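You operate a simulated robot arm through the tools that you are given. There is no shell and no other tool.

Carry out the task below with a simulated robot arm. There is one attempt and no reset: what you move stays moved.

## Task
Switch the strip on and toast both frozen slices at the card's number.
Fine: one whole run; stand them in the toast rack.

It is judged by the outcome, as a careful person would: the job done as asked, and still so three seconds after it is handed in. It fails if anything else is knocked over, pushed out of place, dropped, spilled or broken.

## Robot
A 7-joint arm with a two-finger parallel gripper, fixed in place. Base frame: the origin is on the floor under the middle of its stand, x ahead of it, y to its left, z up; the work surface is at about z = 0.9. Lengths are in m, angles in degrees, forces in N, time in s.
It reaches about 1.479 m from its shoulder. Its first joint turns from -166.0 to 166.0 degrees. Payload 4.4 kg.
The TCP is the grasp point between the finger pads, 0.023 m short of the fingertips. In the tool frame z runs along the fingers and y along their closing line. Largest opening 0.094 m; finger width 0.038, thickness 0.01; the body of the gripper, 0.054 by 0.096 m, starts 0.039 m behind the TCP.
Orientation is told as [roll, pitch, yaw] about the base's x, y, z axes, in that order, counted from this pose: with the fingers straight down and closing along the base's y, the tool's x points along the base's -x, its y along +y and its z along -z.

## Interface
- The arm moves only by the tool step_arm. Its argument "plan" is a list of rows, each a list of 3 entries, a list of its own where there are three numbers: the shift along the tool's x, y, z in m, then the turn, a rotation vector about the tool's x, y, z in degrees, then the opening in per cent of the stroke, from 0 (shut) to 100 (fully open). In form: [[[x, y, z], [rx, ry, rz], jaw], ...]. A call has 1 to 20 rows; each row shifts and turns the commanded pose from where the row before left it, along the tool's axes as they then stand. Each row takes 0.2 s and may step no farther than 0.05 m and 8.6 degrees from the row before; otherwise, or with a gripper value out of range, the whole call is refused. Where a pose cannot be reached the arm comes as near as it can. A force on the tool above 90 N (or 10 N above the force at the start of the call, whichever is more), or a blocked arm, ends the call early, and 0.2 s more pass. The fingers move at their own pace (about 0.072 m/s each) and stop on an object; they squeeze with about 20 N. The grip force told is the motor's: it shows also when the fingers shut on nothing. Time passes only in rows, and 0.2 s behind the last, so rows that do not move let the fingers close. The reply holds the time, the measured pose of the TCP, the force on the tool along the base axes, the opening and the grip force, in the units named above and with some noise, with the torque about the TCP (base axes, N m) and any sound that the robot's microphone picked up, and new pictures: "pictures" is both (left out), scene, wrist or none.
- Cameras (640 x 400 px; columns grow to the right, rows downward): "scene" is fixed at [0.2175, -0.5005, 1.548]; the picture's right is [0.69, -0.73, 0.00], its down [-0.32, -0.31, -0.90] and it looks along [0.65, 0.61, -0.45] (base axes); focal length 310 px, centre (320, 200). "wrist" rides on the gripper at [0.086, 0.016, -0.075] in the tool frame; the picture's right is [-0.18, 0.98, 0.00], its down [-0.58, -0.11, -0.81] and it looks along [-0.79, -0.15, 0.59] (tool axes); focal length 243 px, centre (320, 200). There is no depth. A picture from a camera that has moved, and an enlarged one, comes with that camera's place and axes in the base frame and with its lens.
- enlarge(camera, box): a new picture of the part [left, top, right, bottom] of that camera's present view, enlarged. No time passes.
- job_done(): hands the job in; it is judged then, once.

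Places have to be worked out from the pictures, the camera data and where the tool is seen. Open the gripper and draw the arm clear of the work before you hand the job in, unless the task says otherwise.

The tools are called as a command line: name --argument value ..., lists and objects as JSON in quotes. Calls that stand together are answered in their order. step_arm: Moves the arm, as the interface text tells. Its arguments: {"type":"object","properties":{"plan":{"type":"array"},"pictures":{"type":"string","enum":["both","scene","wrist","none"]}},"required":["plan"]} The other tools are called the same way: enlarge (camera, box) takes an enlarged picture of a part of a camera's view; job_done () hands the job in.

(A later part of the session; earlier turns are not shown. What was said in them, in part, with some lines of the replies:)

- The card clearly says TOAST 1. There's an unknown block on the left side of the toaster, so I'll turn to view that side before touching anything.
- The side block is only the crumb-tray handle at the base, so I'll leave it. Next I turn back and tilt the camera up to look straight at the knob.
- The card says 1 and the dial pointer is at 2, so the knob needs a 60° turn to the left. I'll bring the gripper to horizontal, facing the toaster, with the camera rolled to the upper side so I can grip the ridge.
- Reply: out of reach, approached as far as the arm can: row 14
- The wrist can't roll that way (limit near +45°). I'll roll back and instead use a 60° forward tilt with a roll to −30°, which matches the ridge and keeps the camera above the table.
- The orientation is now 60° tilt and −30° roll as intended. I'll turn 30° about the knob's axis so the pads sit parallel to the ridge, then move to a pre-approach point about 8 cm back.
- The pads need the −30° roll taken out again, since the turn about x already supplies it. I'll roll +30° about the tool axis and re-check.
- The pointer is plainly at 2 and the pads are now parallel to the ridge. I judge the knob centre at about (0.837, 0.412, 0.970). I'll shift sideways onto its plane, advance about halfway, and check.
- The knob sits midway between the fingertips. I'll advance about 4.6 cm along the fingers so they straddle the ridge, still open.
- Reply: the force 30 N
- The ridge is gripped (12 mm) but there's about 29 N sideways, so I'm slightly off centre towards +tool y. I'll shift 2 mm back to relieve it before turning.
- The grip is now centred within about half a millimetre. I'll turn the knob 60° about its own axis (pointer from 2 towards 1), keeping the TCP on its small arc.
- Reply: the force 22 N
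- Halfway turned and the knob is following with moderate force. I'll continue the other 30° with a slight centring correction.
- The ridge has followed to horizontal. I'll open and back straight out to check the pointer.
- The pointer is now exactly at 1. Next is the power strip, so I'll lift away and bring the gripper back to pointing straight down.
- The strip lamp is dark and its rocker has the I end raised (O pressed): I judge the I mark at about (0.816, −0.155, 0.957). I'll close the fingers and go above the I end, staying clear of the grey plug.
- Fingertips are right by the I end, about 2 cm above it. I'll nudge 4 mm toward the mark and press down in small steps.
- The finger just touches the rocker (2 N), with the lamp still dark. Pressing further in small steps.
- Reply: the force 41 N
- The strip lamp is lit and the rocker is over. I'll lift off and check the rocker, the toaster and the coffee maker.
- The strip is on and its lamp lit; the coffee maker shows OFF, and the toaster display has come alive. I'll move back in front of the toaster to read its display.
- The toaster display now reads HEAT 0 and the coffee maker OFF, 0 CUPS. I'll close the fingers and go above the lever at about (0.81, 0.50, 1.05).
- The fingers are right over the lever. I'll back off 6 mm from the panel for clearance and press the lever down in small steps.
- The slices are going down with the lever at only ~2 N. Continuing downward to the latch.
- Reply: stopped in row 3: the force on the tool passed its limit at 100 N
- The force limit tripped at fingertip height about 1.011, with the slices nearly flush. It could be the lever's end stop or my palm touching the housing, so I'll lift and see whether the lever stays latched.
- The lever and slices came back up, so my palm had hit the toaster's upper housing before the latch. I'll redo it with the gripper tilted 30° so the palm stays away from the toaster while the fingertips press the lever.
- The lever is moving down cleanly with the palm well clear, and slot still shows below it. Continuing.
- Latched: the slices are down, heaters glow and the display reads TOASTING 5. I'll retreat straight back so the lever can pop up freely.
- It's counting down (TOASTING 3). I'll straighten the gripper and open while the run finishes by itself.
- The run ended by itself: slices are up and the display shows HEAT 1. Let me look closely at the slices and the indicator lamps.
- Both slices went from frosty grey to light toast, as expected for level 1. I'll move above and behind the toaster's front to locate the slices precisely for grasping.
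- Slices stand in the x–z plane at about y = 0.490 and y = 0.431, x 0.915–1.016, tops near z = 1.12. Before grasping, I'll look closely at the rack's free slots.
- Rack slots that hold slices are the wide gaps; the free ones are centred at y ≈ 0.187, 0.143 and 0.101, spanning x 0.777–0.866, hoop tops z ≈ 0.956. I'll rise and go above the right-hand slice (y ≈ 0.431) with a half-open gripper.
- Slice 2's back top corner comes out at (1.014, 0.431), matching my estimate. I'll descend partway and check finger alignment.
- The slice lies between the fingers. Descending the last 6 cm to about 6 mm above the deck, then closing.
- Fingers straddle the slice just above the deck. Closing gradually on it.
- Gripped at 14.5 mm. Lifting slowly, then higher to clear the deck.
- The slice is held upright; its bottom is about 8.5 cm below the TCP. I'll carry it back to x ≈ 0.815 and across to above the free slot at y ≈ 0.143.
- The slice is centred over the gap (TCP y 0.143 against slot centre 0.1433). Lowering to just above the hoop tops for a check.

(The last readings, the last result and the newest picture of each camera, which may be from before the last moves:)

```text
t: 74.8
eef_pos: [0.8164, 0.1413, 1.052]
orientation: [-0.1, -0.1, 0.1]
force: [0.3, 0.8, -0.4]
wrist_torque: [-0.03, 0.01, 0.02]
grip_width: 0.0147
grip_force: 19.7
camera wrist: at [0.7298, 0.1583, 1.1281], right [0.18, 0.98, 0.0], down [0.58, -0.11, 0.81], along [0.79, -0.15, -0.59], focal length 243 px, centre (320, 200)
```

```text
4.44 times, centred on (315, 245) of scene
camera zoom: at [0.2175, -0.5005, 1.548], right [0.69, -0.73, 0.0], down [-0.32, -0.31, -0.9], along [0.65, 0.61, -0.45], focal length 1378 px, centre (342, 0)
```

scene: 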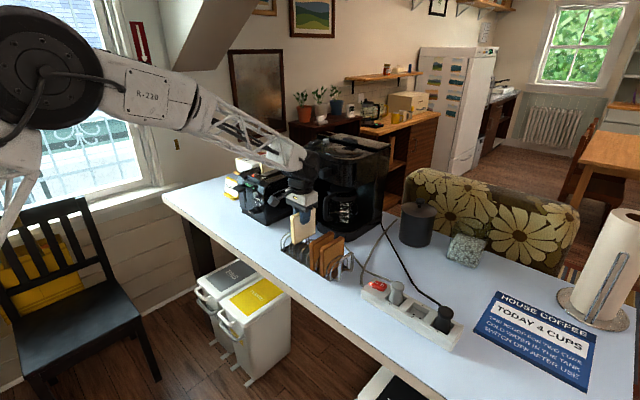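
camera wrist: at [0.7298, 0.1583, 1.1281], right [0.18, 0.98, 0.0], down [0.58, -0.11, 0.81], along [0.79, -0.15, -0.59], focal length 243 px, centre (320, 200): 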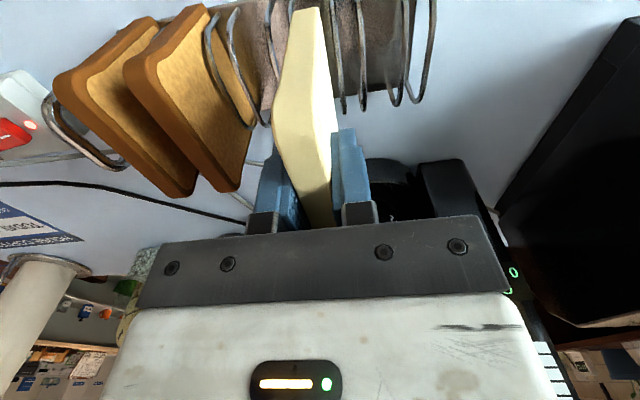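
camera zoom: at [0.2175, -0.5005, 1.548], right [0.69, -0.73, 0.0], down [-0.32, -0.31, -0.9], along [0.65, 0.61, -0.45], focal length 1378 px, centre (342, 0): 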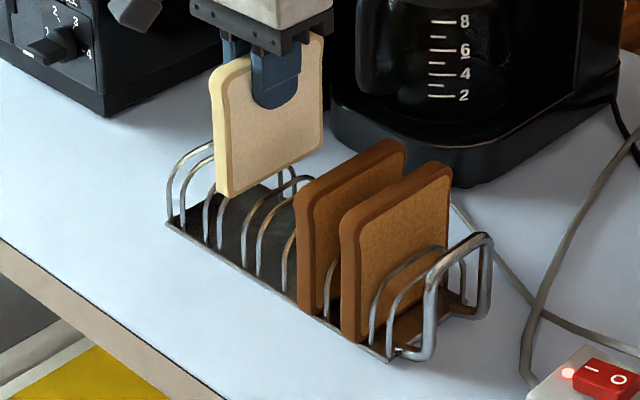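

Well aligned between the two hoops. Lowering in smaller steps to contact.

step_arm --plan '[[[0, 0.0005, 0.015], [0, 0, 0], 0], [[0, 0, 0.015], [0, 0, 0], 0], [[0, 0, 0.012], [0, 0, 0], 0], [[0, 0, 0.005], [0, 0, 0], 0], [[0, 0, 0], [0, 0, 0], 0]]'

enlarge --camera "scene" --box '[265, 200, 365, 290]'

enlarge --camera "wrist" --box '[200, 0, 460, 240]'

```text
t: 76.0
eef_pos: [0.8163, 0.1443, 1.0052]
orientation: [-0.1, -0.1, 0.0]
force: [1.5, 0.7, -0.5]
wrist_torque: [0.02, 0.01, -0.01]
grip_width: 0.0142
grip_force: 19.8
camera wrist: at [0.7298, 0.1591, 1.0805], right [0.18, 0.98, 0.0], down [0.58, -0.11, 0.81], along [0.79, -0.15, -0.59], focal length 243 px, centre (320, 200)
```

scene: 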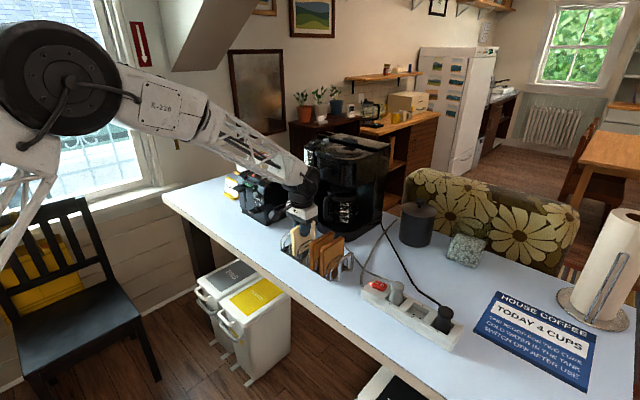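
wrist: 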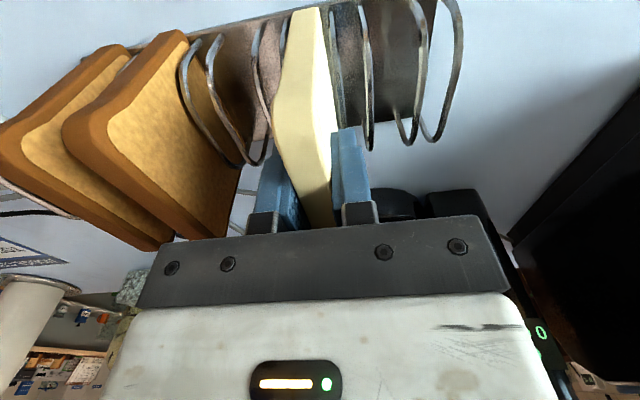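

```text
4.44 times, centred on (315, 245) of scene
camera zoom: at [0.2175, -0.5005, 1.548], right [0.69, -0.73, 0.0], down [-0.32, -0.31, -0.9], along [0.65, 0.61, -0.45], focal length 1378 px, centre (342, 0)
```

zoom: 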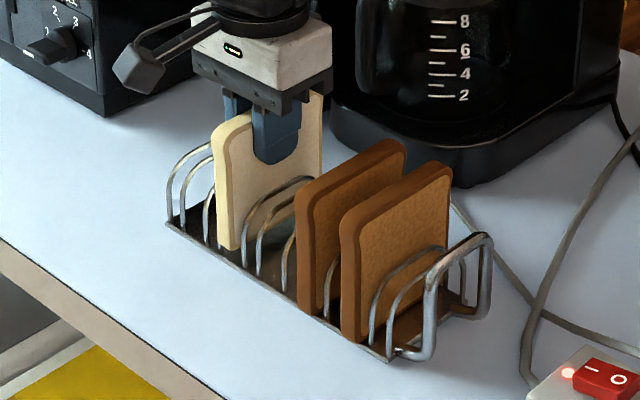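

```text
1.67 times, centred on (330, 120) of wrist
camera zoom: at [0.7298, 0.1591, 1.0805], right [0.18, 0.98, 0.0], down [0.58, -0.11, 0.81], along [0.79, -0.15, -0.59], focal length 404 px, centre (303, 333)
```

zoom: 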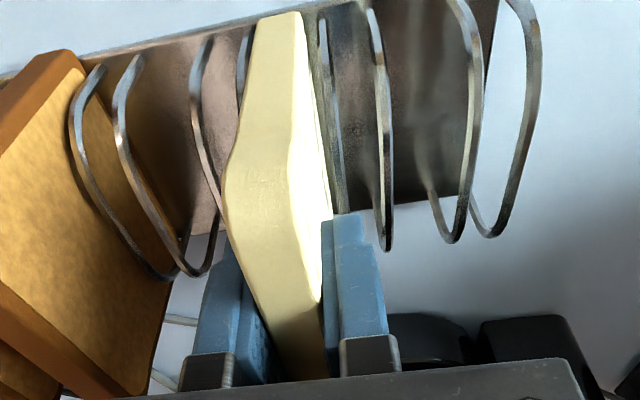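

The slice is between the hoops with no contact force yet. Lowering a few millimetres at a time.

step_arm --plan '[[[0, 0, 0.004], [0, 0, 0], 0], [[0, 0, 0.003], [0, 0, 0], 0], [[0, 0, 0], [0, 0, 0], 0]]' --pictures "none"

enlarge --camera "scene" --box '[290, 235, 340, 275]'

```text
t: 76.8
eef_pos: [0.8161, 0.1434, 0.9984]
orientation: [-0.1, -0.1, 0.0]
force: [0.2, -0.2, -0.3]
wrist_torque: [0.01, -0.03, -0.01]
grip_width: 0.0143
grip_force: 20.1
```

```text
10.00 times, centred on (315, 255) of scene
camera zoom: at [0.2175, -0.5005, 1.548], right [0.69, -0.73, 0.0], down [-0.32, -0.31, -0.9], along [0.65, 0.61, -0.45], focal length 3100 px, centre (370, -350)
```

zoom: 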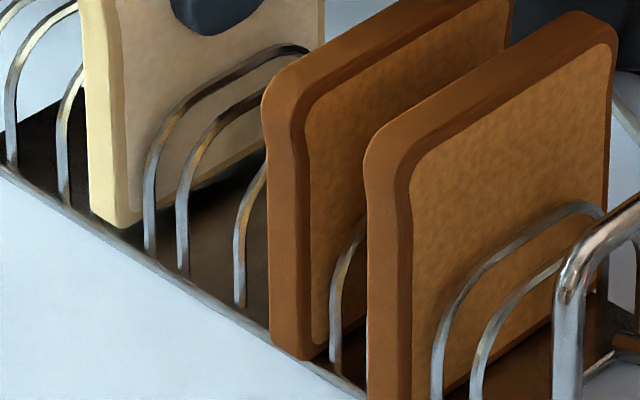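

step_arm --plan '[[[0, 0, 0.003], [0, 0, 0], 0], [[0, 0, 0.002], [0, 0, 0], 0], [[0, 0, 0], [0, 0, 0], 0]]' --pictures "none"

enlarge --camera "scene" --box '[290, 235, 340, 275]'

```text
t: 77.5
eef_pos: [0.8164, 0.1439, 0.9937]
orientation: [-0.1, 0.0, 0.0]
force: [-0.7, 0.1, -0.3]
wrist_torque: [0.0, 0.03, 0.0]
grip_width: 0.0144
grip_force: 20.0
```

```text
10.00 times, centred on (315, 255) of scene
camera zoom: at [0.2175, -0.5005, 1.548], right [0.69, -0.73, 0.0], down [-0.32, -0.31, -0.9], along [0.65, 0.61, -0.45], focal length 3100 px, centre (370, -350)
```

zoom: 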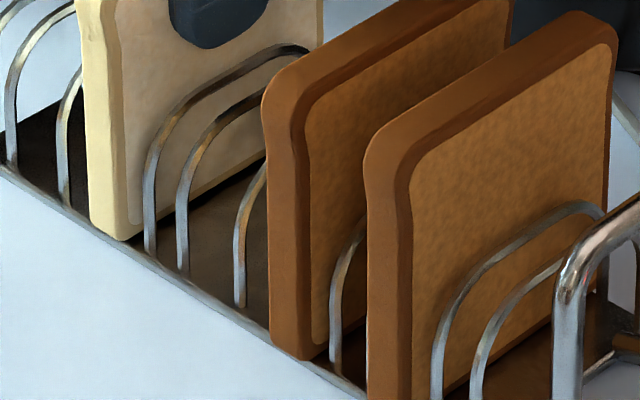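

step_arm --plan '[[[0, 0, 0.0015], [0, 0, 0], 0], [[0, 0, 0.001], [0, 0, 0], 0], [[0, 0, 0], [0, 0, 0], 0]]' --pictures "none"

enlarge --camera "scene" --box '[290, 235, 340, 275]'

```text
t: 78.3
eef_pos: [0.8163, 0.1431, 0.9928]
orientation: [-0.1, 0.0, -0.1]
force: [-2.0, 0.3, 10.0]
wrist_torque: [0.04, 0.21, -0.03]
grip_width: 0.0146
grip_force: 19.9
```

```text
10.00 times, centred on (315, 255) of scene
camera zoom: at [0.2175, -0.5005, 1.548], right [0.69, -0.73, 0.0], down [-0.32, -0.31, -0.9], along [0.65, 0.61, -0.45], focal length 3100 px, centre (370, -350)
```

zoom: 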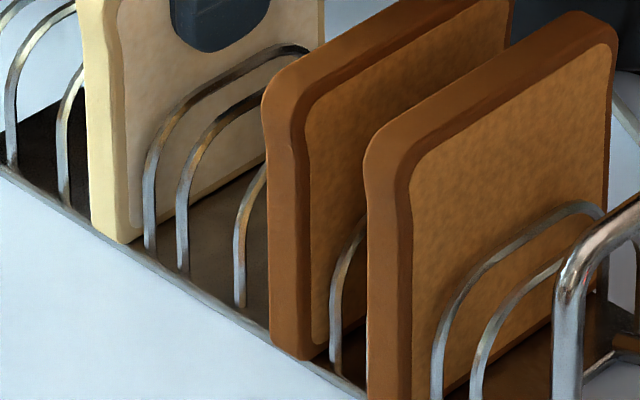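

Contact with the rack base (10 N). Now releasing gently and rising straight up.

step_arm --plan '[[[0, 0, -0.0007], [0, 0, 0], 0], [[0, 0, 0], [0, 0, 0], 18], [[0, 0, 0], [0, 0, 0], 22], [[0, 0, 0], [0, 0, 0], 28], [[0, 0, 0], [0, 0, 0], 30], [[0, 0, 0], [0, 0, 0], 30]]'

enlarge --camera "scene" --box '[265, 200, 365, 290]'

enlarge --camera "wrist" --box '[200, 0, 460, 240]'

```text
t: 79.8
eef_pos: [0.8155, 0.1433, 0.9916]
orientation: [-0.1, -0.1, -0.1]
force: [0.4, -0.3, 0.4]
wrist_torque: [0.02, -0.02, 0.0]
grip_width: 0.0281
grip_force: 0.0
camera wrist: at [0.7299, 0.1593, 1.0679], right [0.18, 0.98, 0.0], down [0.58, -0.11, 0.81], along [0.79, -0.15, -0.59], focal length 243 px, centre (320, 200)
```

scene: 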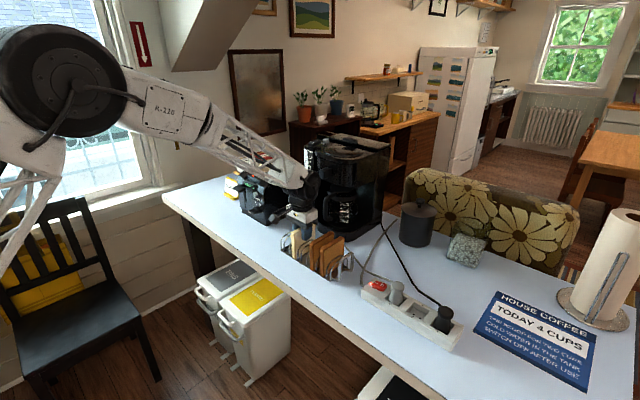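
wrist: 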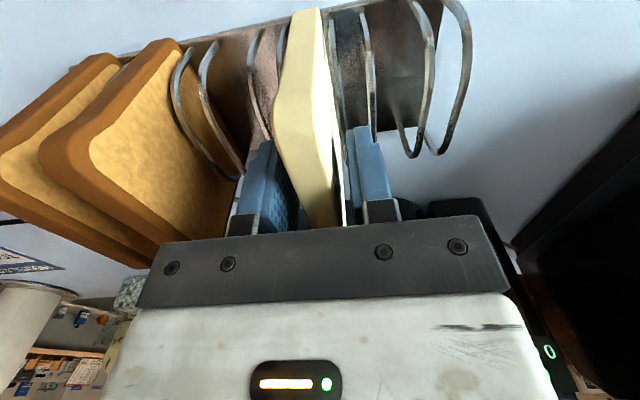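

```text
4.44 times, centred on (315, 245) of scene
camera zoom: at [0.2175, -0.5005, 1.548], right [0.69, -0.73, 0.0], down [-0.32, -0.31, -0.9], along [0.65, 0.61, -0.45], focal length 1378 px, centre (342, 0)
```

zoom: 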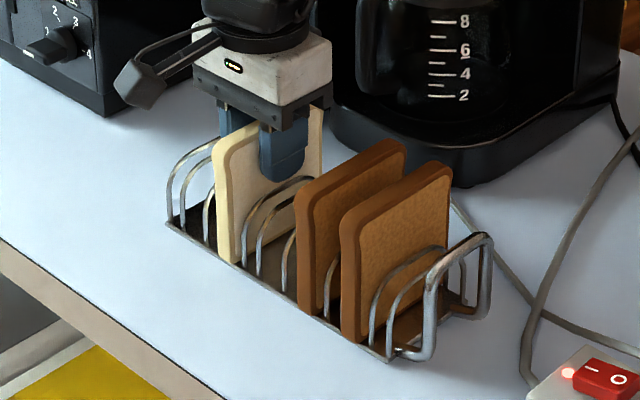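

```text
1.67 times, centred on (330, 120) of wrist
camera zoom: at [0.7299, 0.1593, 1.0679], right [0.18, 0.98, 0.0], down [0.58, -0.11, 0.81], along [0.79, -0.15, -0.59], focal length 404 px, centre (303, 333)
```

zoom: 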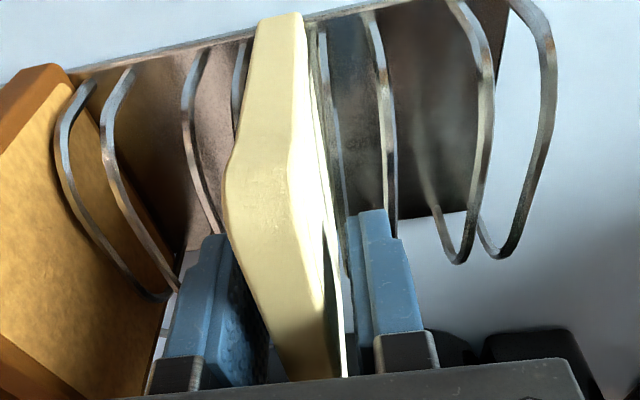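

The slice stands in the rack. Rising straight up to clear it.

step_arm --plan '[[[0, 0, -0.015], [0, 0, 0], 30], [[0, 0, -0.025], [0, 0, 0], 30], [[0, 0, -0.04], [0, 0, 0], 30], [[0, 0, -0.045], [0, 0, 0], 30], [[0, 0, -0.045], [0, 0, 0], 50], [[0, 0, -0.045], [0, 0, 0], 50], [[0, 0, -0.045], [0, 0, 0], 50], [[0, 0, 0], [0, 0, 0], 50]]'

enlarge --camera "scene" --box '[265, 200, 365, 290]'

enlarge --camera "wrist" --box '[180, 0, 480, 240]'

```text
t: 81.5
eef_pos: [0.8156, 0.1429, 1.2534]
orientation: [0.0, -0.1, -0.1]
force: [-0.7, 0.0, 0.0]
wrist_torque: [-0.03, -0.01, 0.0]
grip_width: 0.0467
grip_force: 0.1
camera wrist: at [0.729, 0.1589, 1.3295], right [0.18, 0.98, 0.0], down [0.58, -0.11, 0.81], along [0.79, -0.15, -0.59], focal length 243 px, centre (320, 200)
```

scene: 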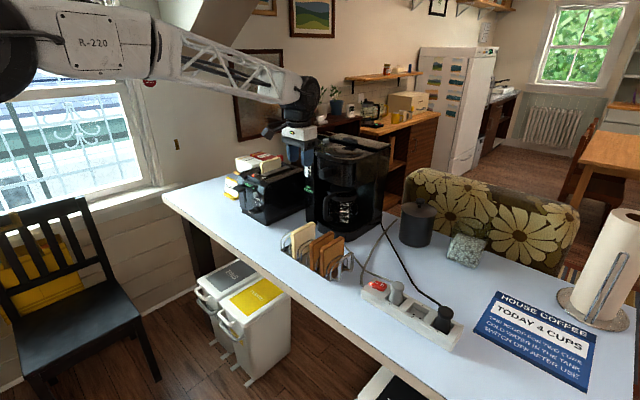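
wrist: 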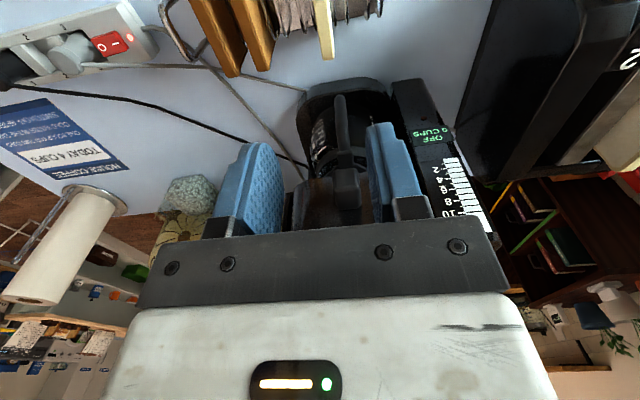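

```text
4.44 times, centred on (315, 245) of scene
camera zoom: at [0.2175, -0.5005, 1.548], right [0.69, -0.73, 0.0], down [-0.32, -0.31, -0.9], along [0.65, 0.61, -0.45], focal length 1378 px, centre (342, 0)
```

zoom: 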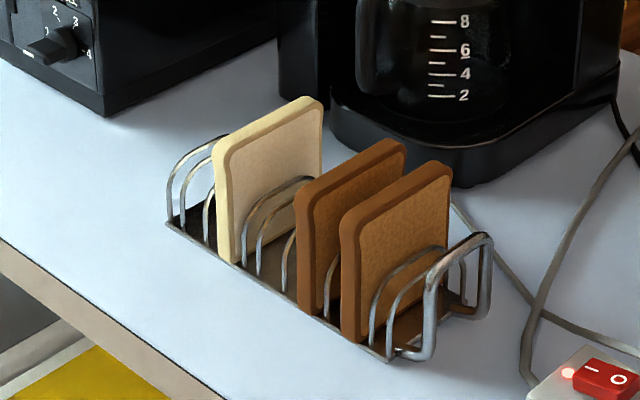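

```text
1.67 times, centred on (330, 120) of wrist
camera zoom: at [0.729, 0.1589, 1.3295], right [0.18, 0.98, 0.0], down [0.58, -0.11, 0.81], along [0.79, -0.15, -0.59], focal length 404 px, centre (303, 333)
```

zoom: 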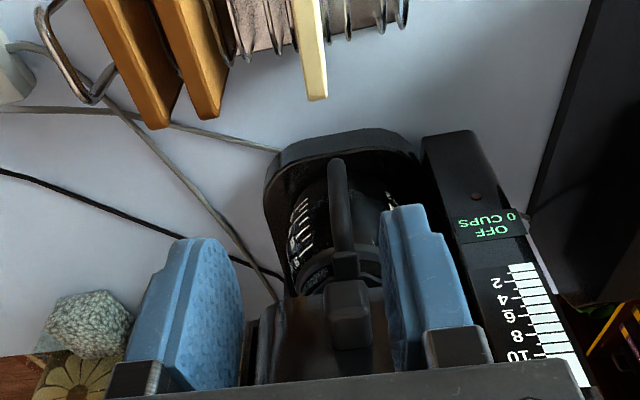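

First slice stands upright in its slot with a light toasted colour. Now for the second slice at y ≈ 0.490.

step_arm --plan '[[[0, 0.0434, 0], [0, 0, 0], 50], [[0, 0.0434, 0], [0, 0, 0], 50], [[0, 0.0434, 0], [0, 0, 0], 50], [[0, 0.0434, 0], [0, 0, 0], 50], [[0, 0.0434, 0], [0, 0, 0], 50], [[0, 0.0434, 0], [0, 0, 0], 50], [[0, 0.0434, 0], [0, 0, 0], 50], [[0, 0.0434, 0], [0, 0, 0], 50], [[-0.0373, 0, 0], [0, 0, 0], 50], [[-0.0373, 0, 0], [0, 0, 0], 50], [[-0.0373, 0, 0], [0, 0, 0], 50], [[-0.0373, 0, 0], [0, 0, 0], 50], [[0, 0, 0.03], [0, 0, 0], 50], [[0, 0, 0.03], [0, 0, 0], 50], [[0, 0, 0.02], [0, 0, 0], 50], [[0, 0, 0], [0, 0, 0], 50]]'

enlarge --camera "wrist" --box '[220, 0, 440, 240]'

enlarge --camera "scene" --box '[240, 120, 320, 200]'

```text
t: 85.0
eef_pos: [0.9673, 0.4907, 1.1717]
orientation: [-0.1, -0.1, 0.0]
force: [0.8, -0.2, 0.3]
wrist_torque: [0.01, 0.0, 0.02]
grip_width: 0.0471
grip_force: 0.1
camera wrist: at [0.8812, 0.507, 1.2475], right [0.18, 0.98, 0.0], down [0.58, -0.11, 0.81], along [0.79, -0.15, -0.59], focal length 243 px, centre (320, 200)
```

scene: 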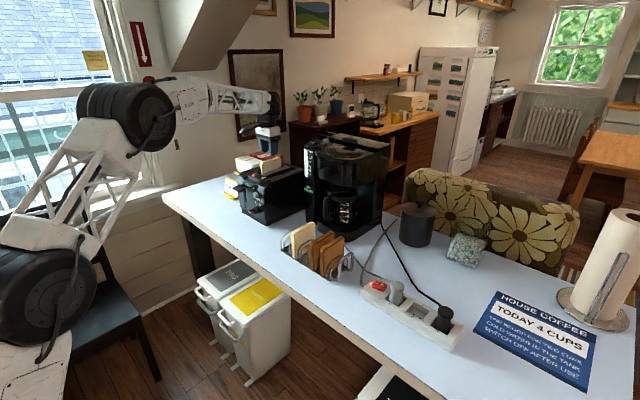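
wrist: 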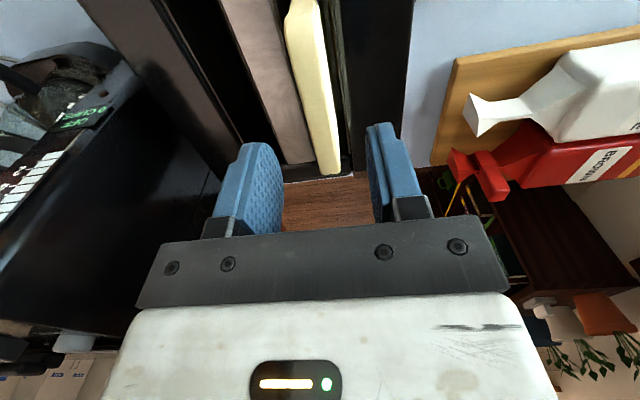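

```text
1.67 times, centred on (330, 120) of wrist
camera zoom: at [0.8812, 0.507, 1.2475], right [0.18, 0.98, 0.0], down [0.58, -0.11, 0.81], along [0.79, -0.15, -0.59], focal length 404 px, centre (303, 333)
```

zoom: 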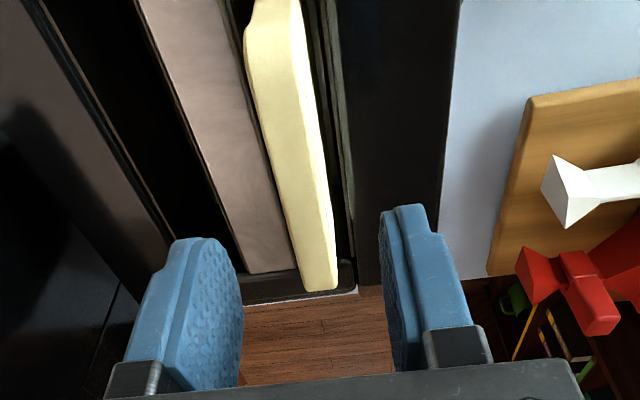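

```text
5.00 times, centred on (280, 160) of scene
camera zoom: at [0.2175, -0.5005, 1.548], right [0.69, -0.73, 0.0], down [-0.32, -0.31, -0.9], along [0.65, 0.61, -0.45], focal length 1550 px, centre (520, 400)
```

zoom: 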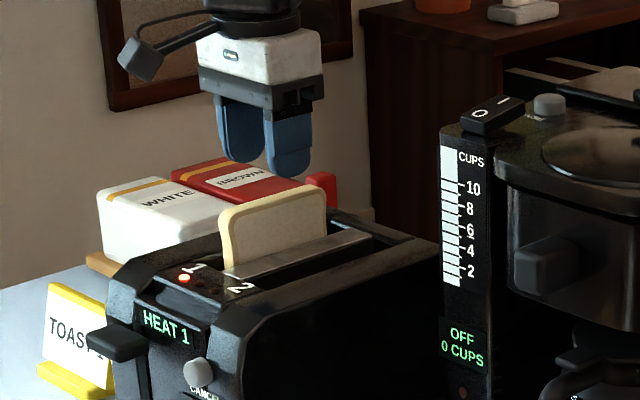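

Aligned with the second slice (y ≈ 0.491). Descending and closing on it.

step_arm --plan '[[[0, 0.0005, 0.03], [0, 0, 0], 50], [[0.0015, 0, 0.025], [0, 0, 0], 50], [[0, 0, 0.0085], [0, 0, 0], 50], [[0, 0, 0], [0, 0, 0], 50], [[0, 0, 0], [0, 0, 0], 40], [[0, 0, 0], [0, 0, 0], 30], [[0, 0, 0], [0, 0, 0], 22], [[0, 0, 0], [0, 0, 0], 14], [[0, 0, 0], [0, 0, 0], 5], [[0, 0, 0], [0, 0, 0], 0], [[0, 0, 0], [0, 0, 0], 0]]'

enlarge --camera "scene" --box '[240, 120, 320, 200]'

```text
t: 87.3
eef_pos: [0.9647, 0.4908, 1.1092]
orientation: [-0.1, 0.1, 0.0]
force: [-0.5, 0.4, -1.2]
wrist_torque: [0.0, 0.01, 0.01]
grip_width: 0.0144
grip_force: 19.8
camera wrist: at [0.8784, 0.5069, 1.1839], right [0.18, 0.98, 0.0], down [0.58, -0.11, 0.81], along [0.79, -0.15, -0.59], focal length 243 px, centre (320, 200)
```

scene: 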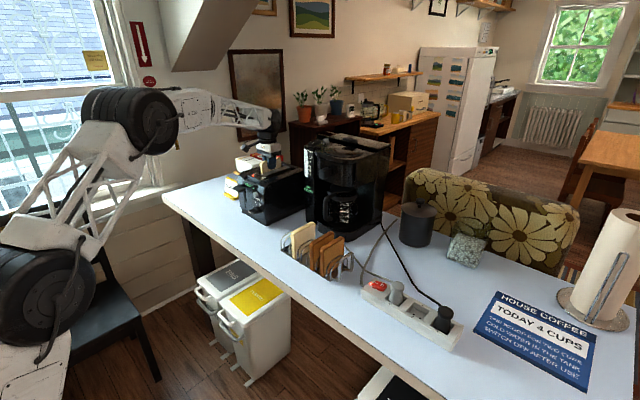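
wrist: 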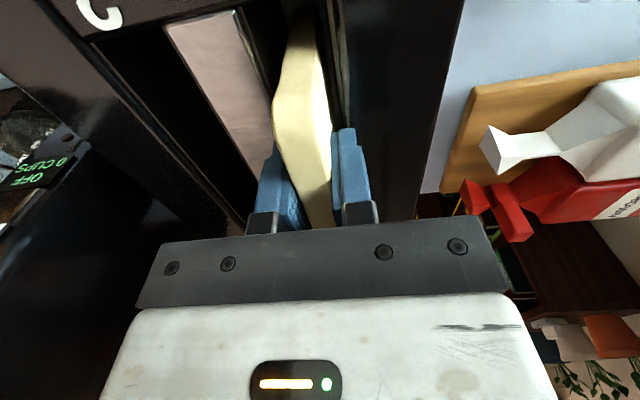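

```text
5.00 times, centred on (280, 160) of scene
camera zoom: at [0.2175, -0.5005, 1.548], right [0.69, -0.73, 0.0], down [-0.32, -0.31, -0.9], along [0.65, 0.61, -0.45], focal length 1550 px, centre (520, 400)
```

zoom: 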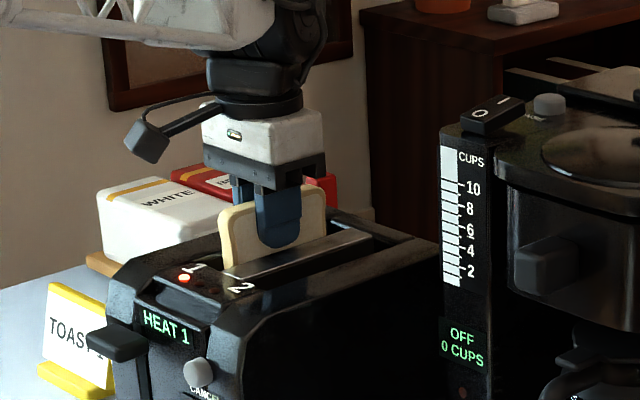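

Gripped (14.4 mm). Lifting it clear the same way as the first.

step_arm --plan '[[[0, 0, -0.01], [0, 0, 0], 0], [[0, 0, -0.015], [0, 0, 0], 0], [[0, 0, -0.025], [0, 0, 0], 0], [[0, 0, -0.03], [0, 0, 0], 0], [[0, 0, -0.03], [0, 0, 0], 0], [[0, 0, -0.03], [0, 0, 0], 0], [[0, 0, 0], [0, 0, 0], 0]]'

enlarge --camera "scene" --box '[220, 90, 320, 200]'

```text
t: 89.0
eef_pos: [0.9636, 0.4917, 1.2474]
orientation: [-0.1, -0.1, 0.0]
force: [0.2, -1.3, 0.6]
wrist_torque: [-0.03, 0.0, 0.01]
grip_width: 0.0142
grip_force: 20.3
camera wrist: at [0.8769, 0.508, 1.3232], right [0.18, 0.98, 0.0], down [0.58, -0.11, 0.81], along [0.79, -0.15, -0.59], focal length 243 px, centre (320, 200)
```

scene: 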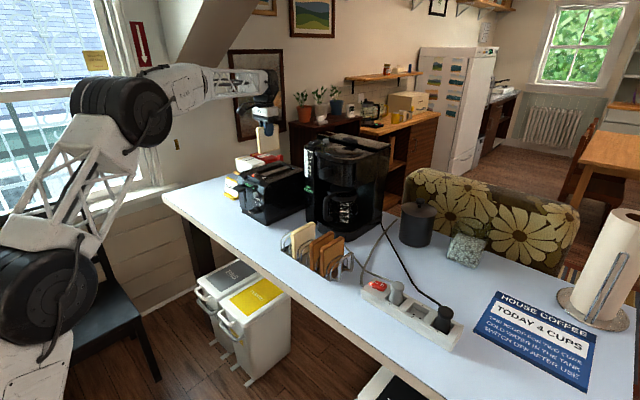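
wrist: 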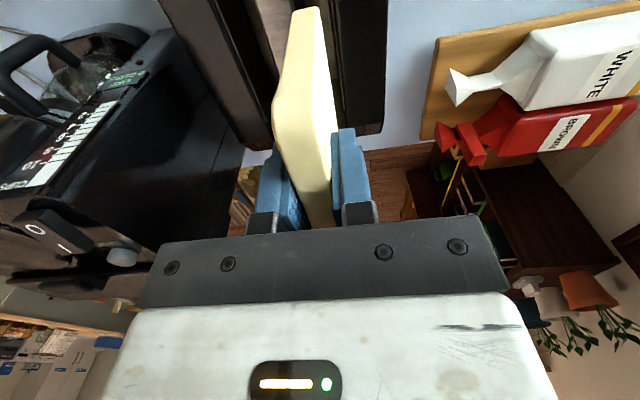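

```text
3.64 times, centred on (270, 145) of scene
camera zoom: at [0.2175, -0.5005, 1.548], right [0.69, -0.73, 0.0], down [-0.32, -0.31, -0.9], along [0.65, 0.61, -0.45], focal length 1127 px, centre (502, 400)
```

zoom: 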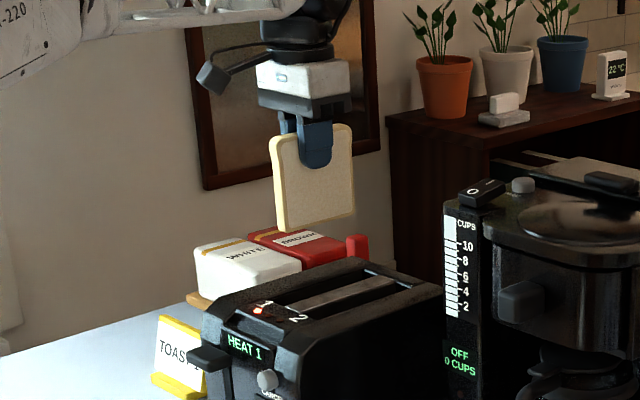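

Second slice held upright. Carrying it over to the free slot at y ≈ 0.187, next to the first.

step_arm --plan '[[[0.037, 0, 0], [0, 0, 0], 0], [[0.037, 0, 0], [0, 0, 0], 0], [[0.037, 0, 0], [0, 0, 0], 0], [[0.037, 0, 0], [0, 0, 0], 0], [[0, -0.041, 0], [0, 0, 0], 0], [[0, -0.041, 0], [0, 0, 0], 0], [[0, -0.041, 0], [0, 0, 0], 0], [[0, -0.041, 0], [0, 0, 0], 0], [[0, -0.041, 0], [0, 0, 0], 0], [[0, -0.041, 0], [0, 0, 0], 0], [[0, -0.041, 0], [0, 0, 0], 0], [[0, -0.0175, 0.02], [0, 0, 0], 0], [[0, 0, 0.03], [0, 0, 0], 0], [[0, 0, 0.03], [0, 0, 0], 0], [[0, 0, 0], [0, 0, 0], 0]]'

enlarge --camera "wrist" --box '[200, 0, 460, 240]'

enlarge --camera "scene" --box '[255, 170, 375, 290]'

```text
t: 92.2
eef_pos: [0.8157, 0.1873, 1.1677]
orientation: [-0.3, -0.1, 0.0]
force: [-0.2, 0.1, 0.1]
wrist_torque: [-0.02, -0.02, 0.0]
grip_width: 0.0146
grip_force: 20.1
camera wrist: at [0.7292, 0.2033, 1.2431], right [0.18, 0.98, 0.0], down [0.58, -0.11, 0.81], along [0.79, -0.15, -0.59], focal length 243 px, centre (320, 200)
```

scene: 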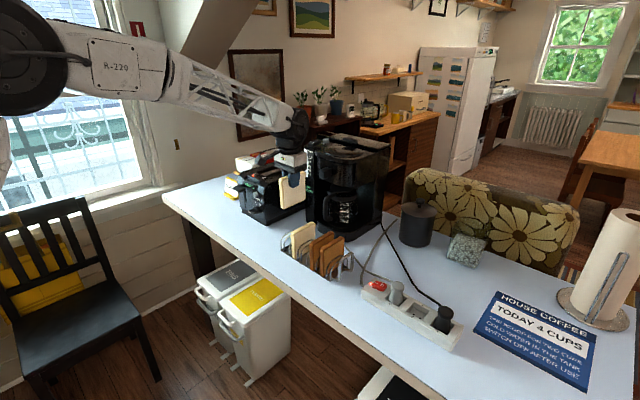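
wrist: 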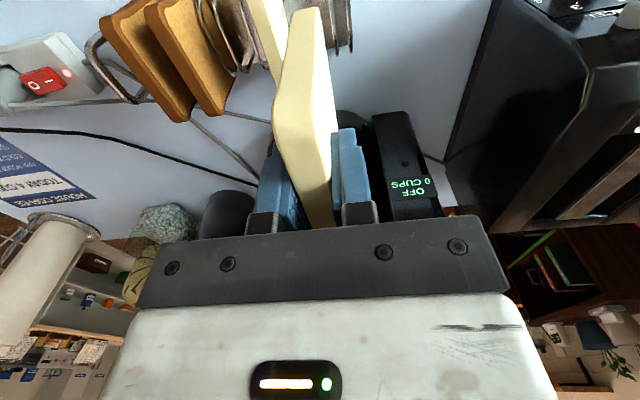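

```text
1.67 times, centred on (330, 120) of wrist
camera zoom: at [0.7292, 0.2033, 1.2431], right [0.18, 0.98, 0.0], down [0.58, -0.11, 0.81], along [0.79, -0.15, -0.59], focal length 404 px, centre (303, 333)
```

zoom: 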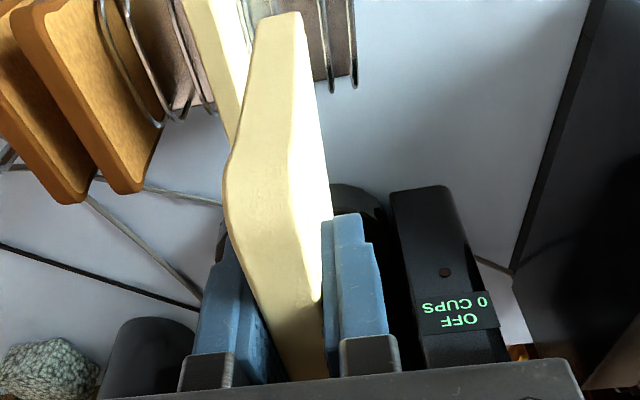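

```text
3.33 times, centred on (315, 230) of scene
camera zoom: at [0.2175, -0.5005, 1.548], right [0.69, -0.73, 0.0], down [-0.32, -0.31, -0.9], along [0.65, 0.61, -0.45], focal length 1033 px, centre (337, 100)
```

zoom: 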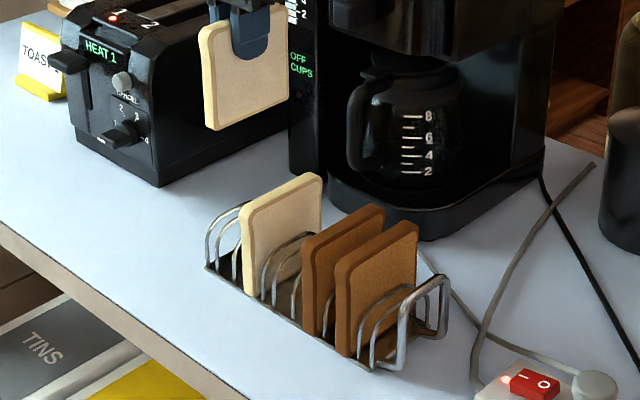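

Centred over the gap (0.187). Lowering to just above the hoop tops.

step_arm --plan '[[[0, 0, 0.035], [0, 0, 0], 0], [[0, 0, 0.035], [0, 0, 0], 0], [[0, 0, 0.03], [0, 0, 0], 0], [[0, 0, 0.013], [0, 0, 0], 0], [[0, 0, 0], [0, 0, 0], 0]]'

enlarge --camera "wrist" --box '[200, 0, 460, 240]'

enlarge --camera "scene" --box '[265, 200, 365, 290]'

```text
t: 93.3
eef_pos: [0.8158, 0.1857, 1.0553]
orientation: [0.0, -0.2, -0.1]
force: [-0.3, -0.5, 1.0]
wrist_torque: [-0.01, -0.01, -0.02]
grip_width: 0.0144
grip_force: 20.3
camera wrist: at [0.7299, 0.2023, 1.1311], right [0.18, 0.98, 0.0], down [0.58, -0.11, 0.81], along [0.79, -0.15, -0.59], focal length 243 px, centre (320, 200)
```

scene: 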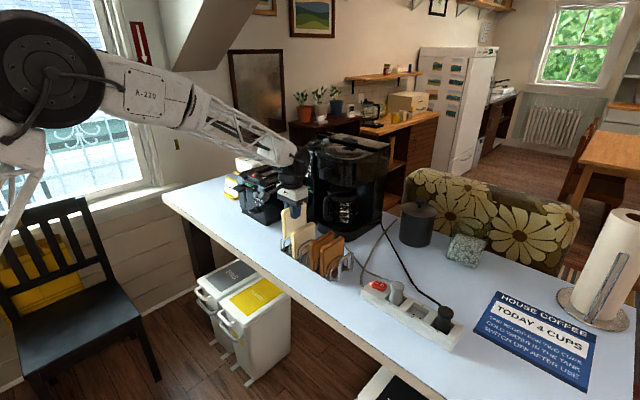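
wrist: 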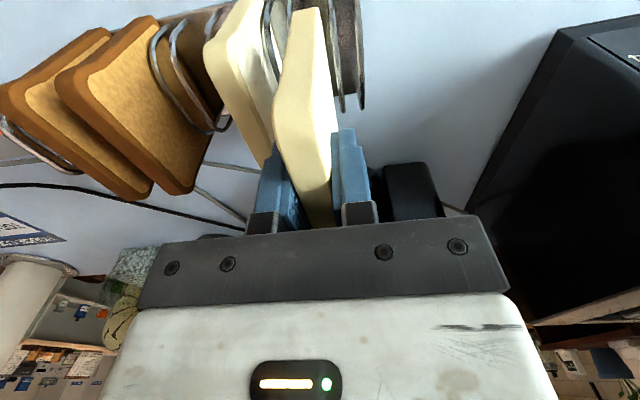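

```text
1.67 times, centred on (330, 120) of wrist
camera zoom: at [0.7299, 0.2023, 1.1311], right [0.18, 0.98, 0.0], down [0.58, -0.11, 0.81], along [0.79, -0.15, -0.59], focal length 404 px, centre (303, 333)
```

zoom: 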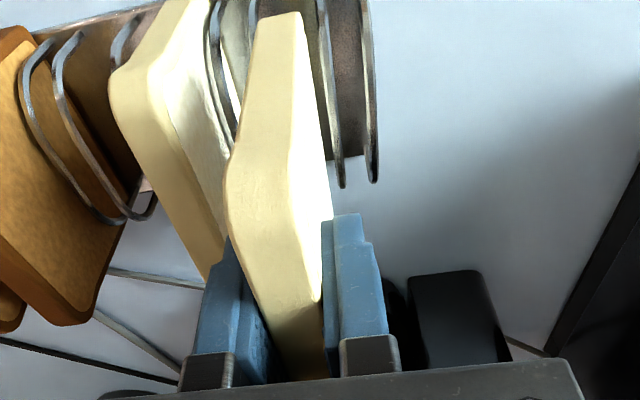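

```text
4.44 times, centred on (315, 245) of scene
camera zoom: at [0.2175, -0.5005, 1.548], right [0.69, -0.73, 0.0], down [-0.32, -0.31, -0.9], along [0.65, 0.61, -0.45], focal length 1378 px, centre (342, 0)
```

zoom: 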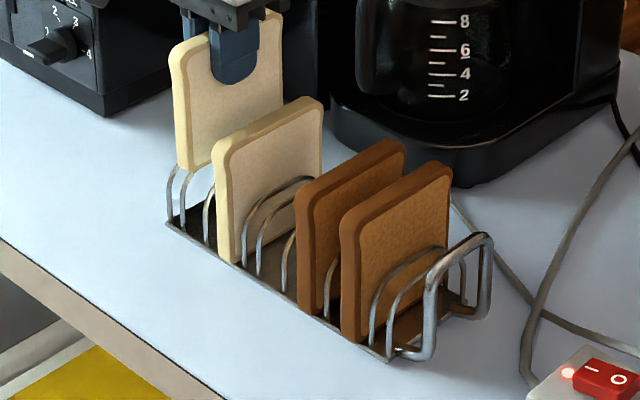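

Same alignment as the first slice. Lowering into the gap.

step_arm --plan '[[[0, 0.0005, 0.015], [0, 0, 0], 0], [[0, 0, 0.015], [0, 0, 0], 0], [[0, 0, 0.012], [0, 0, 0], 0], [[0, 0, 0.008], [0, 0, 0], 0], [[0, 0, 0.006], [0, 0, 0], 0], [[0, 0, 0], [0, 0, 0], 0]]'

enlarge --camera "scene" --box '[265, 200, 345, 280]'

```text
t: 94.8
eef_pos: [0.8159, 0.1872, 1.0005]
orientation: [-0.1, -0.2, 0.1]
force: [-0.4, 0.3, -0.6]
wrist_torque: [0.01, -0.01, -0.03]
grip_width: 0.0142
grip_force: 20.0
camera wrist: at [0.7292, 0.2028, 1.0753], right [0.18, 0.98, 0.0], down [0.58, -0.11, 0.81], along [0.79, -0.15, -0.59], focal length 243 px, centre (320, 200)
```

scene: 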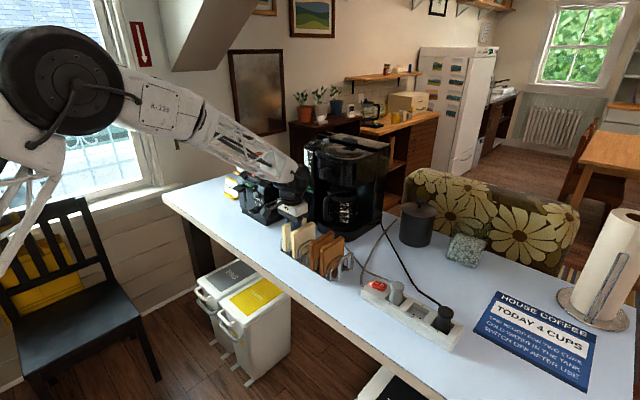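
wrist: 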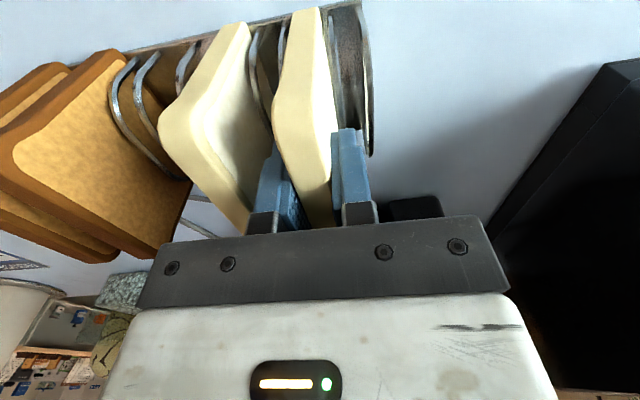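

```text
5.00 times, centred on (305, 240) of scene
camera zoom: at [0.2175, -0.5005, 1.548], right [0.69, -0.73, 0.0], down [-0.32, -0.31, -0.9], along [0.65, 0.61, -0.45], focal length 1550 px, centre (395, 0)
```

zoom: 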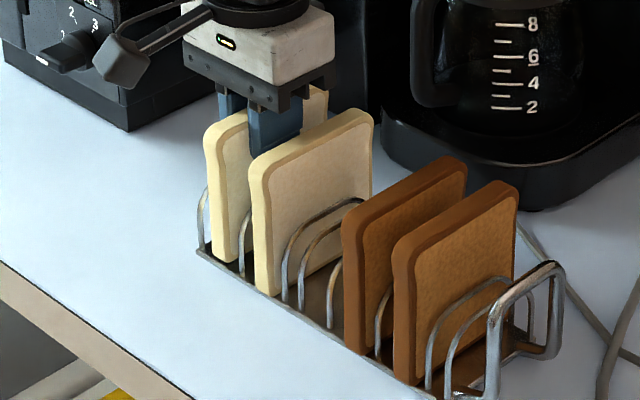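

Slice is between the hoops, still hanging a few millimetres up with no contact. Lowering in fine steps.

step_arm --plan '[[[0, 0, 0.003], [0, 0, 0], 0], [[0, 0, 0.002], [0, 0, 0], 0], [[0, 0, 0], [0, 0, 0], 0]]' --pictures "none"

```text
t: 95.5
eef_pos: [0.8156, 0.1869, 0.9951]
orientation: [-0.1, -0.1, -0.1]
force: [0.2, 0.1, -0.7]
wrist_torque: [0.01, 0.01, -0.02]
grip_width: 0.0143
grip_force: 20.3
```

No contact yet at TCP 0.995; a bit further.

step_arm --plan '[[[0, 0, 0.0015], [0, 0, 0], 0], [[0, 0, 0.001], [0, 0, 0], 0], [[0, 0, 0], [0, 0, 0], 0]]' --pictures "none"

```text
t: 96.3
eef_pos: [0.816, 0.1882, 0.9925]
orientation: [-0.1, -0.1, 0.0]
force: [-0.6, -0.4, 7.8]
wrist_torque: [-0.09, 0.11, 0.0]
grip_width: 0.0143
grip_force: 19.9
```

Contact (about 8 N): the slice rests on the rack. Releasing gently.

step_arm --plan '[[[0, 0, -0.0005], [0, 0, 0], 0], [[0, 0, 0], [0, 0, 0], 18], [[0, 0, 0], [0, 0, 0], 22], [[0, 0, 0], [0, 0, 0], 27], [[0, 0, 0], [0, 0, 0], 27], [[0, 0, 0], [0, 0, 0], 27]]'

enlarge --camera "wrist" --box '[200, 0, 460, 240]'

enlarge --camera "scene" --box '[265, 200, 345, 280]'

```text
t: 97.8
eef_pos: [0.8153, 0.1882, 0.9929]
orientation: [0.0, 0.0, -0.1]
force: [0.8, 0.3, 1.2]
wrist_torque: [-0.01, 0.02, 0.0]
grip_width: 0.0253
grip_force: 0.0
camera wrist: at [0.7295, 0.2037, 1.0683], right [0.18, 0.98, 0.0], down [0.58, -0.11, 0.81], along [0.79, -0.15, -0.59], focal length 243 px, centre (320, 200)
```

scene: 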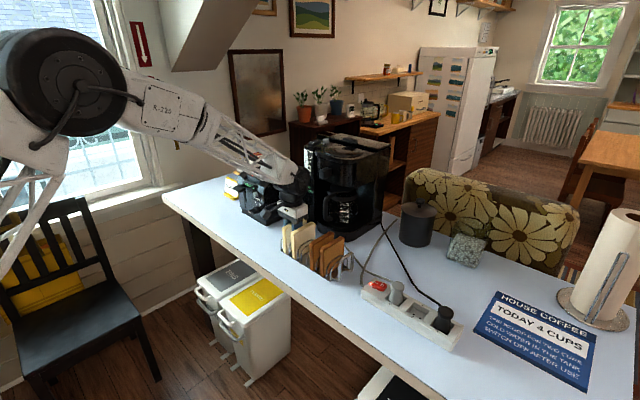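
wrist: 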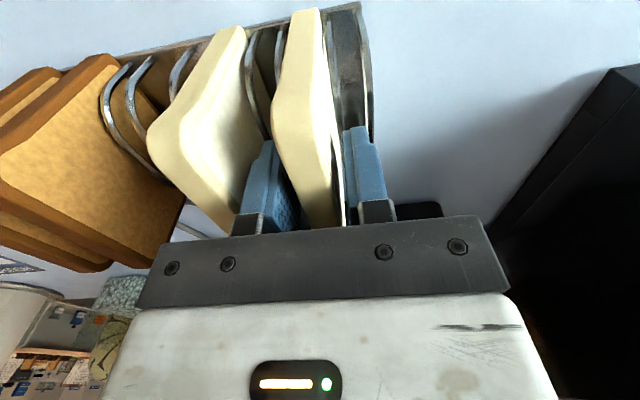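

```text
1.67 times, centred on (330, 120) of wrist
camera zoom: at [0.7295, 0.2037, 1.0683], right [0.18, 0.98, 0.0], down [0.58, -0.11, 0.81], along [0.79, -0.15, -0.59], focal length 404 px, centre (303, 333)
```

zoom: 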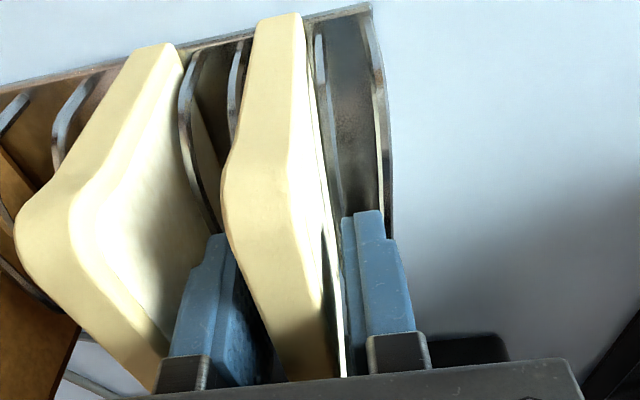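

```text
5.00 times, centred on (305, 240) of scene
camera zoom: at [0.2175, -0.5005, 1.548], right [0.69, -0.73, 0.0], down [-0.32, -0.31, -0.9], along [0.65, 0.61, -0.45], focal length 1550 px, centre (395, 0)
```

zoom: 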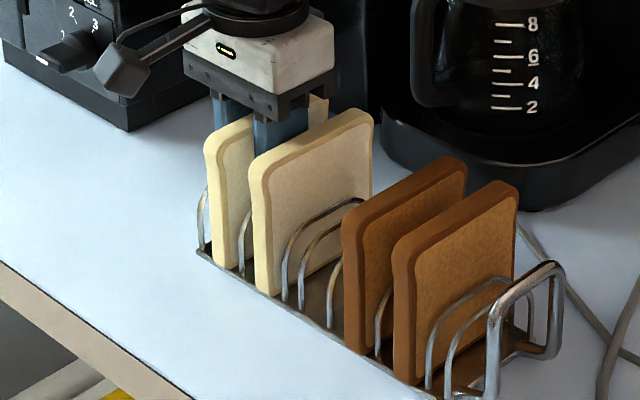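

The second slice stands freely, and the fingers are clear of both slices. Rising straight up and drawing the arm back clear of the work.

step_arm --plan '[[[0, 0, -0.012], [0, 0, 0], 27], [[0, 0, -0.02], [0, 0, 0], 27], [[0, 0, -0.03], [0, 0, 0], 27], [[0, 0, -0.04], [0, 0, 0], 27], [[0, 0, -0.045], [0, 0, 0], 30], [[0, 0, -0.045], [0, 0, 0], 60], [[0.02, 0, -0.04], [0, 0, 0], 100], [[0.045, 0, 0], [0, 0, 0], 100], [[0.045, 0, 0], [0, 0, 0], 100], [[0.045, 0, 0], [0, 0, 0], 100], [[0.045, 0, 0], [0, 0, 0], 100], [[0.045, 0, 0], [0, 0, 0], 100], [[0, 0, 0], [0, 0, 0], 100]]'

enlarge --camera "scene" --box '[265, 200, 365, 290]'

enlarge --camera "wrist" --box '[220, 90, 440, 240]'

enlarge --camera "scene" --box '[205, 135, 405, 295]'

```text
t: 100.5
eef_pos: [0.5703, 0.1898, 1.2228]
orientation: [-0.1, -0.1, 0.0]
force: [0.9, 0.1, 0.1]
wrist_torque: [0.0, 0.0, -0.01]
grip_width: 0.0939
grip_force: 0.0
camera wrist: at [0.4839, 0.2046, 1.2987], right [0.18, 0.98, 0.0], down [0.58, -0.11, 0.81], along [0.79, -0.15, -0.59], focal length 243 px, centre (320, 200)
```

scene: 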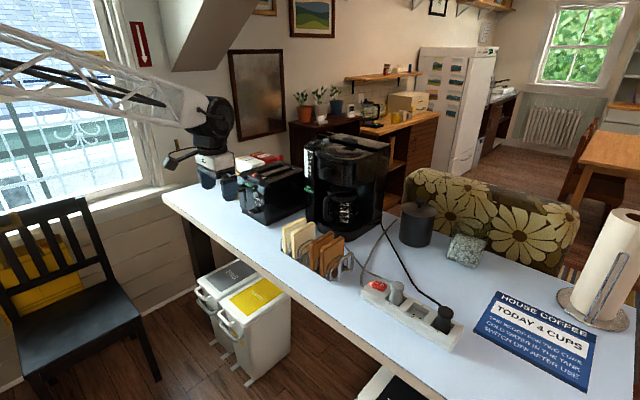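
wrist: 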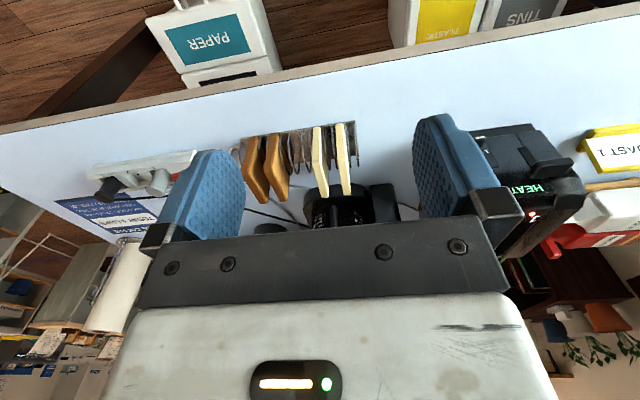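

```text
4.44 times, centred on (315, 245) of scene
camera zoom: at [0.2175, -0.5005, 1.548], right [0.69, -0.73, 0.0], down [-0.32, -0.31, -0.9], along [0.65, 0.61, -0.45], focal length 1378 px, centre (342, 0)
```

zoom: 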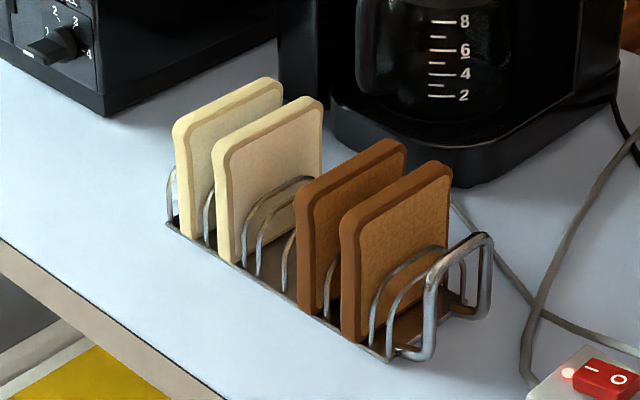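

```text
2.67 times, centred on (330, 165) of wrist
camera zoom: at [0.4839, 0.2046, 1.2987], right [0.18, 0.98, 0.0], down [0.58, -0.11, 0.81], along [0.79, -0.15, -0.59], focal length 647 px, centre (293, 293)
```

zoom: 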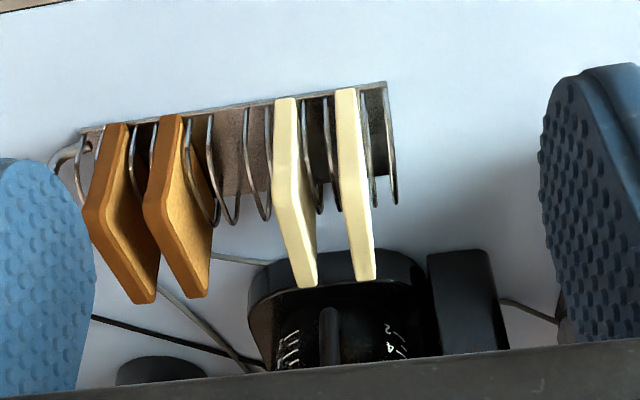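

```text
2.50 times, centred on (305, 215) of scene
camera zoom: at [0.2175, -0.5005, 1.548], right [0.69, -0.73, 0.0], down [-0.32, -0.31, -0.9], along [0.65, 0.61, -0.45], focal length 775 px, centre (358, 162)
```

zoom: 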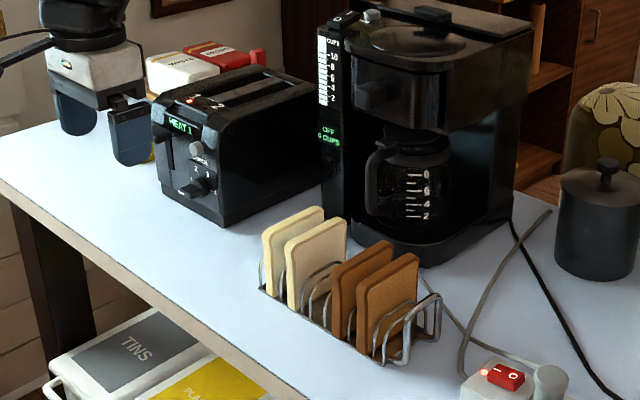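

Both toasted slices stand upright in the rack, the two brown slices are undisturbed, and the strip is lit. The knob is at 1 and the toaster is empty with its lever up. I'll back off a little more and make a last stability check.

step_arm --plan '[[[0.03, 0, -0.03], [0, 0, 0], 100], [[0.03, 0, -0.03], [0, 0, 0], 100], [[0, 0, 0], [0, 0, 0], 100], [[0, 0, 0], [0, 0, 0], 100], [[0, 0, 0], [0, 0, 0], 100], [[0, 0, 0], [0, 0, 0], 100], [[0, 0, 0], [0, 0, 0], 100], [[0, 0, 0], [0, 0, 0], 100]]' --pictures "scene"

enlarge --camera "scene" --box '[215, 140, 405, 295]'

```text
t: 102.3
eef_pos: [0.5116, 0.1905, 1.2837]
orientation: [-0.2, 0.0, 0.0]
force: [0.6, 0.4, -0.1]
wrist_torque: [0.0, 0.0, -0.03]
grip_width: 0.0939
grip_force: 0.1
```

scene: 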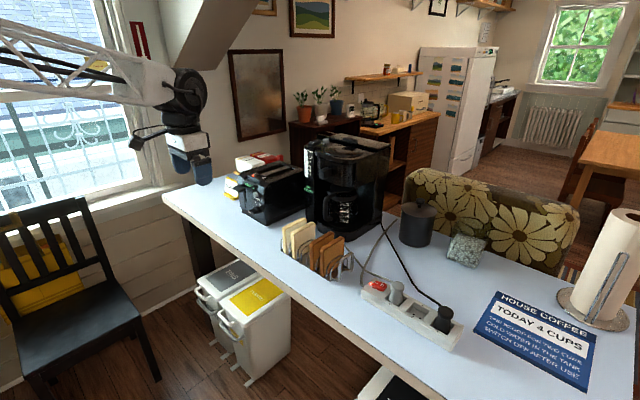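

```text
2.58 times, centred on (310, 218) of scene
camera zoom: at [0.2175, -0.5005, 1.548], right [0.69, -0.73, 0.0], down [-0.32, -0.31, -0.9], along [0.65, 0.61, -0.45], focal length 800 px, centre (346, 155)
```

zoom: 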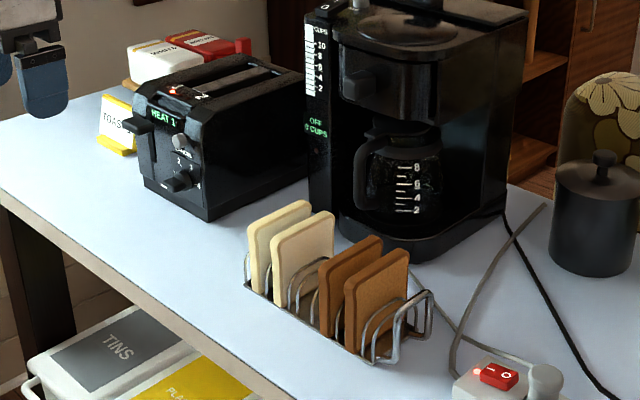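

Everything is stable: the strip is on, one whole run at number 1 is complete, both slices stand in the rack, and the arm is clear with the gripper open. Handing in.

job_done

```text
The job is handed in.
```

I switched the strip on and toasted both slices in one whole run with the dial at 1, the number on the toast card. Both now stand in the rack.

- **Strip:** the rocker is on I and its lamp is lit. I left it on. The coffee maker still reads OFF.
- **Toaster:** the dial was at 2, so I turned it to 1. On my first press of the lever the gripper's palm hit the toaster housing and tripped the 100 N force limit. The lever came back up before any toasting. The second press latched, and the run ended by itself. I could see no movement of the toaster.
- **Slices:** they came out very pale, as I'd expect from frozen bread at the lowest setting. I didn't run them again.
- **Rack:** the two new slices are in the free slots, and the two brown slices already there are undisturbed.

The arm is drawn back with the gripper open, and everything was still standing when I handed in.
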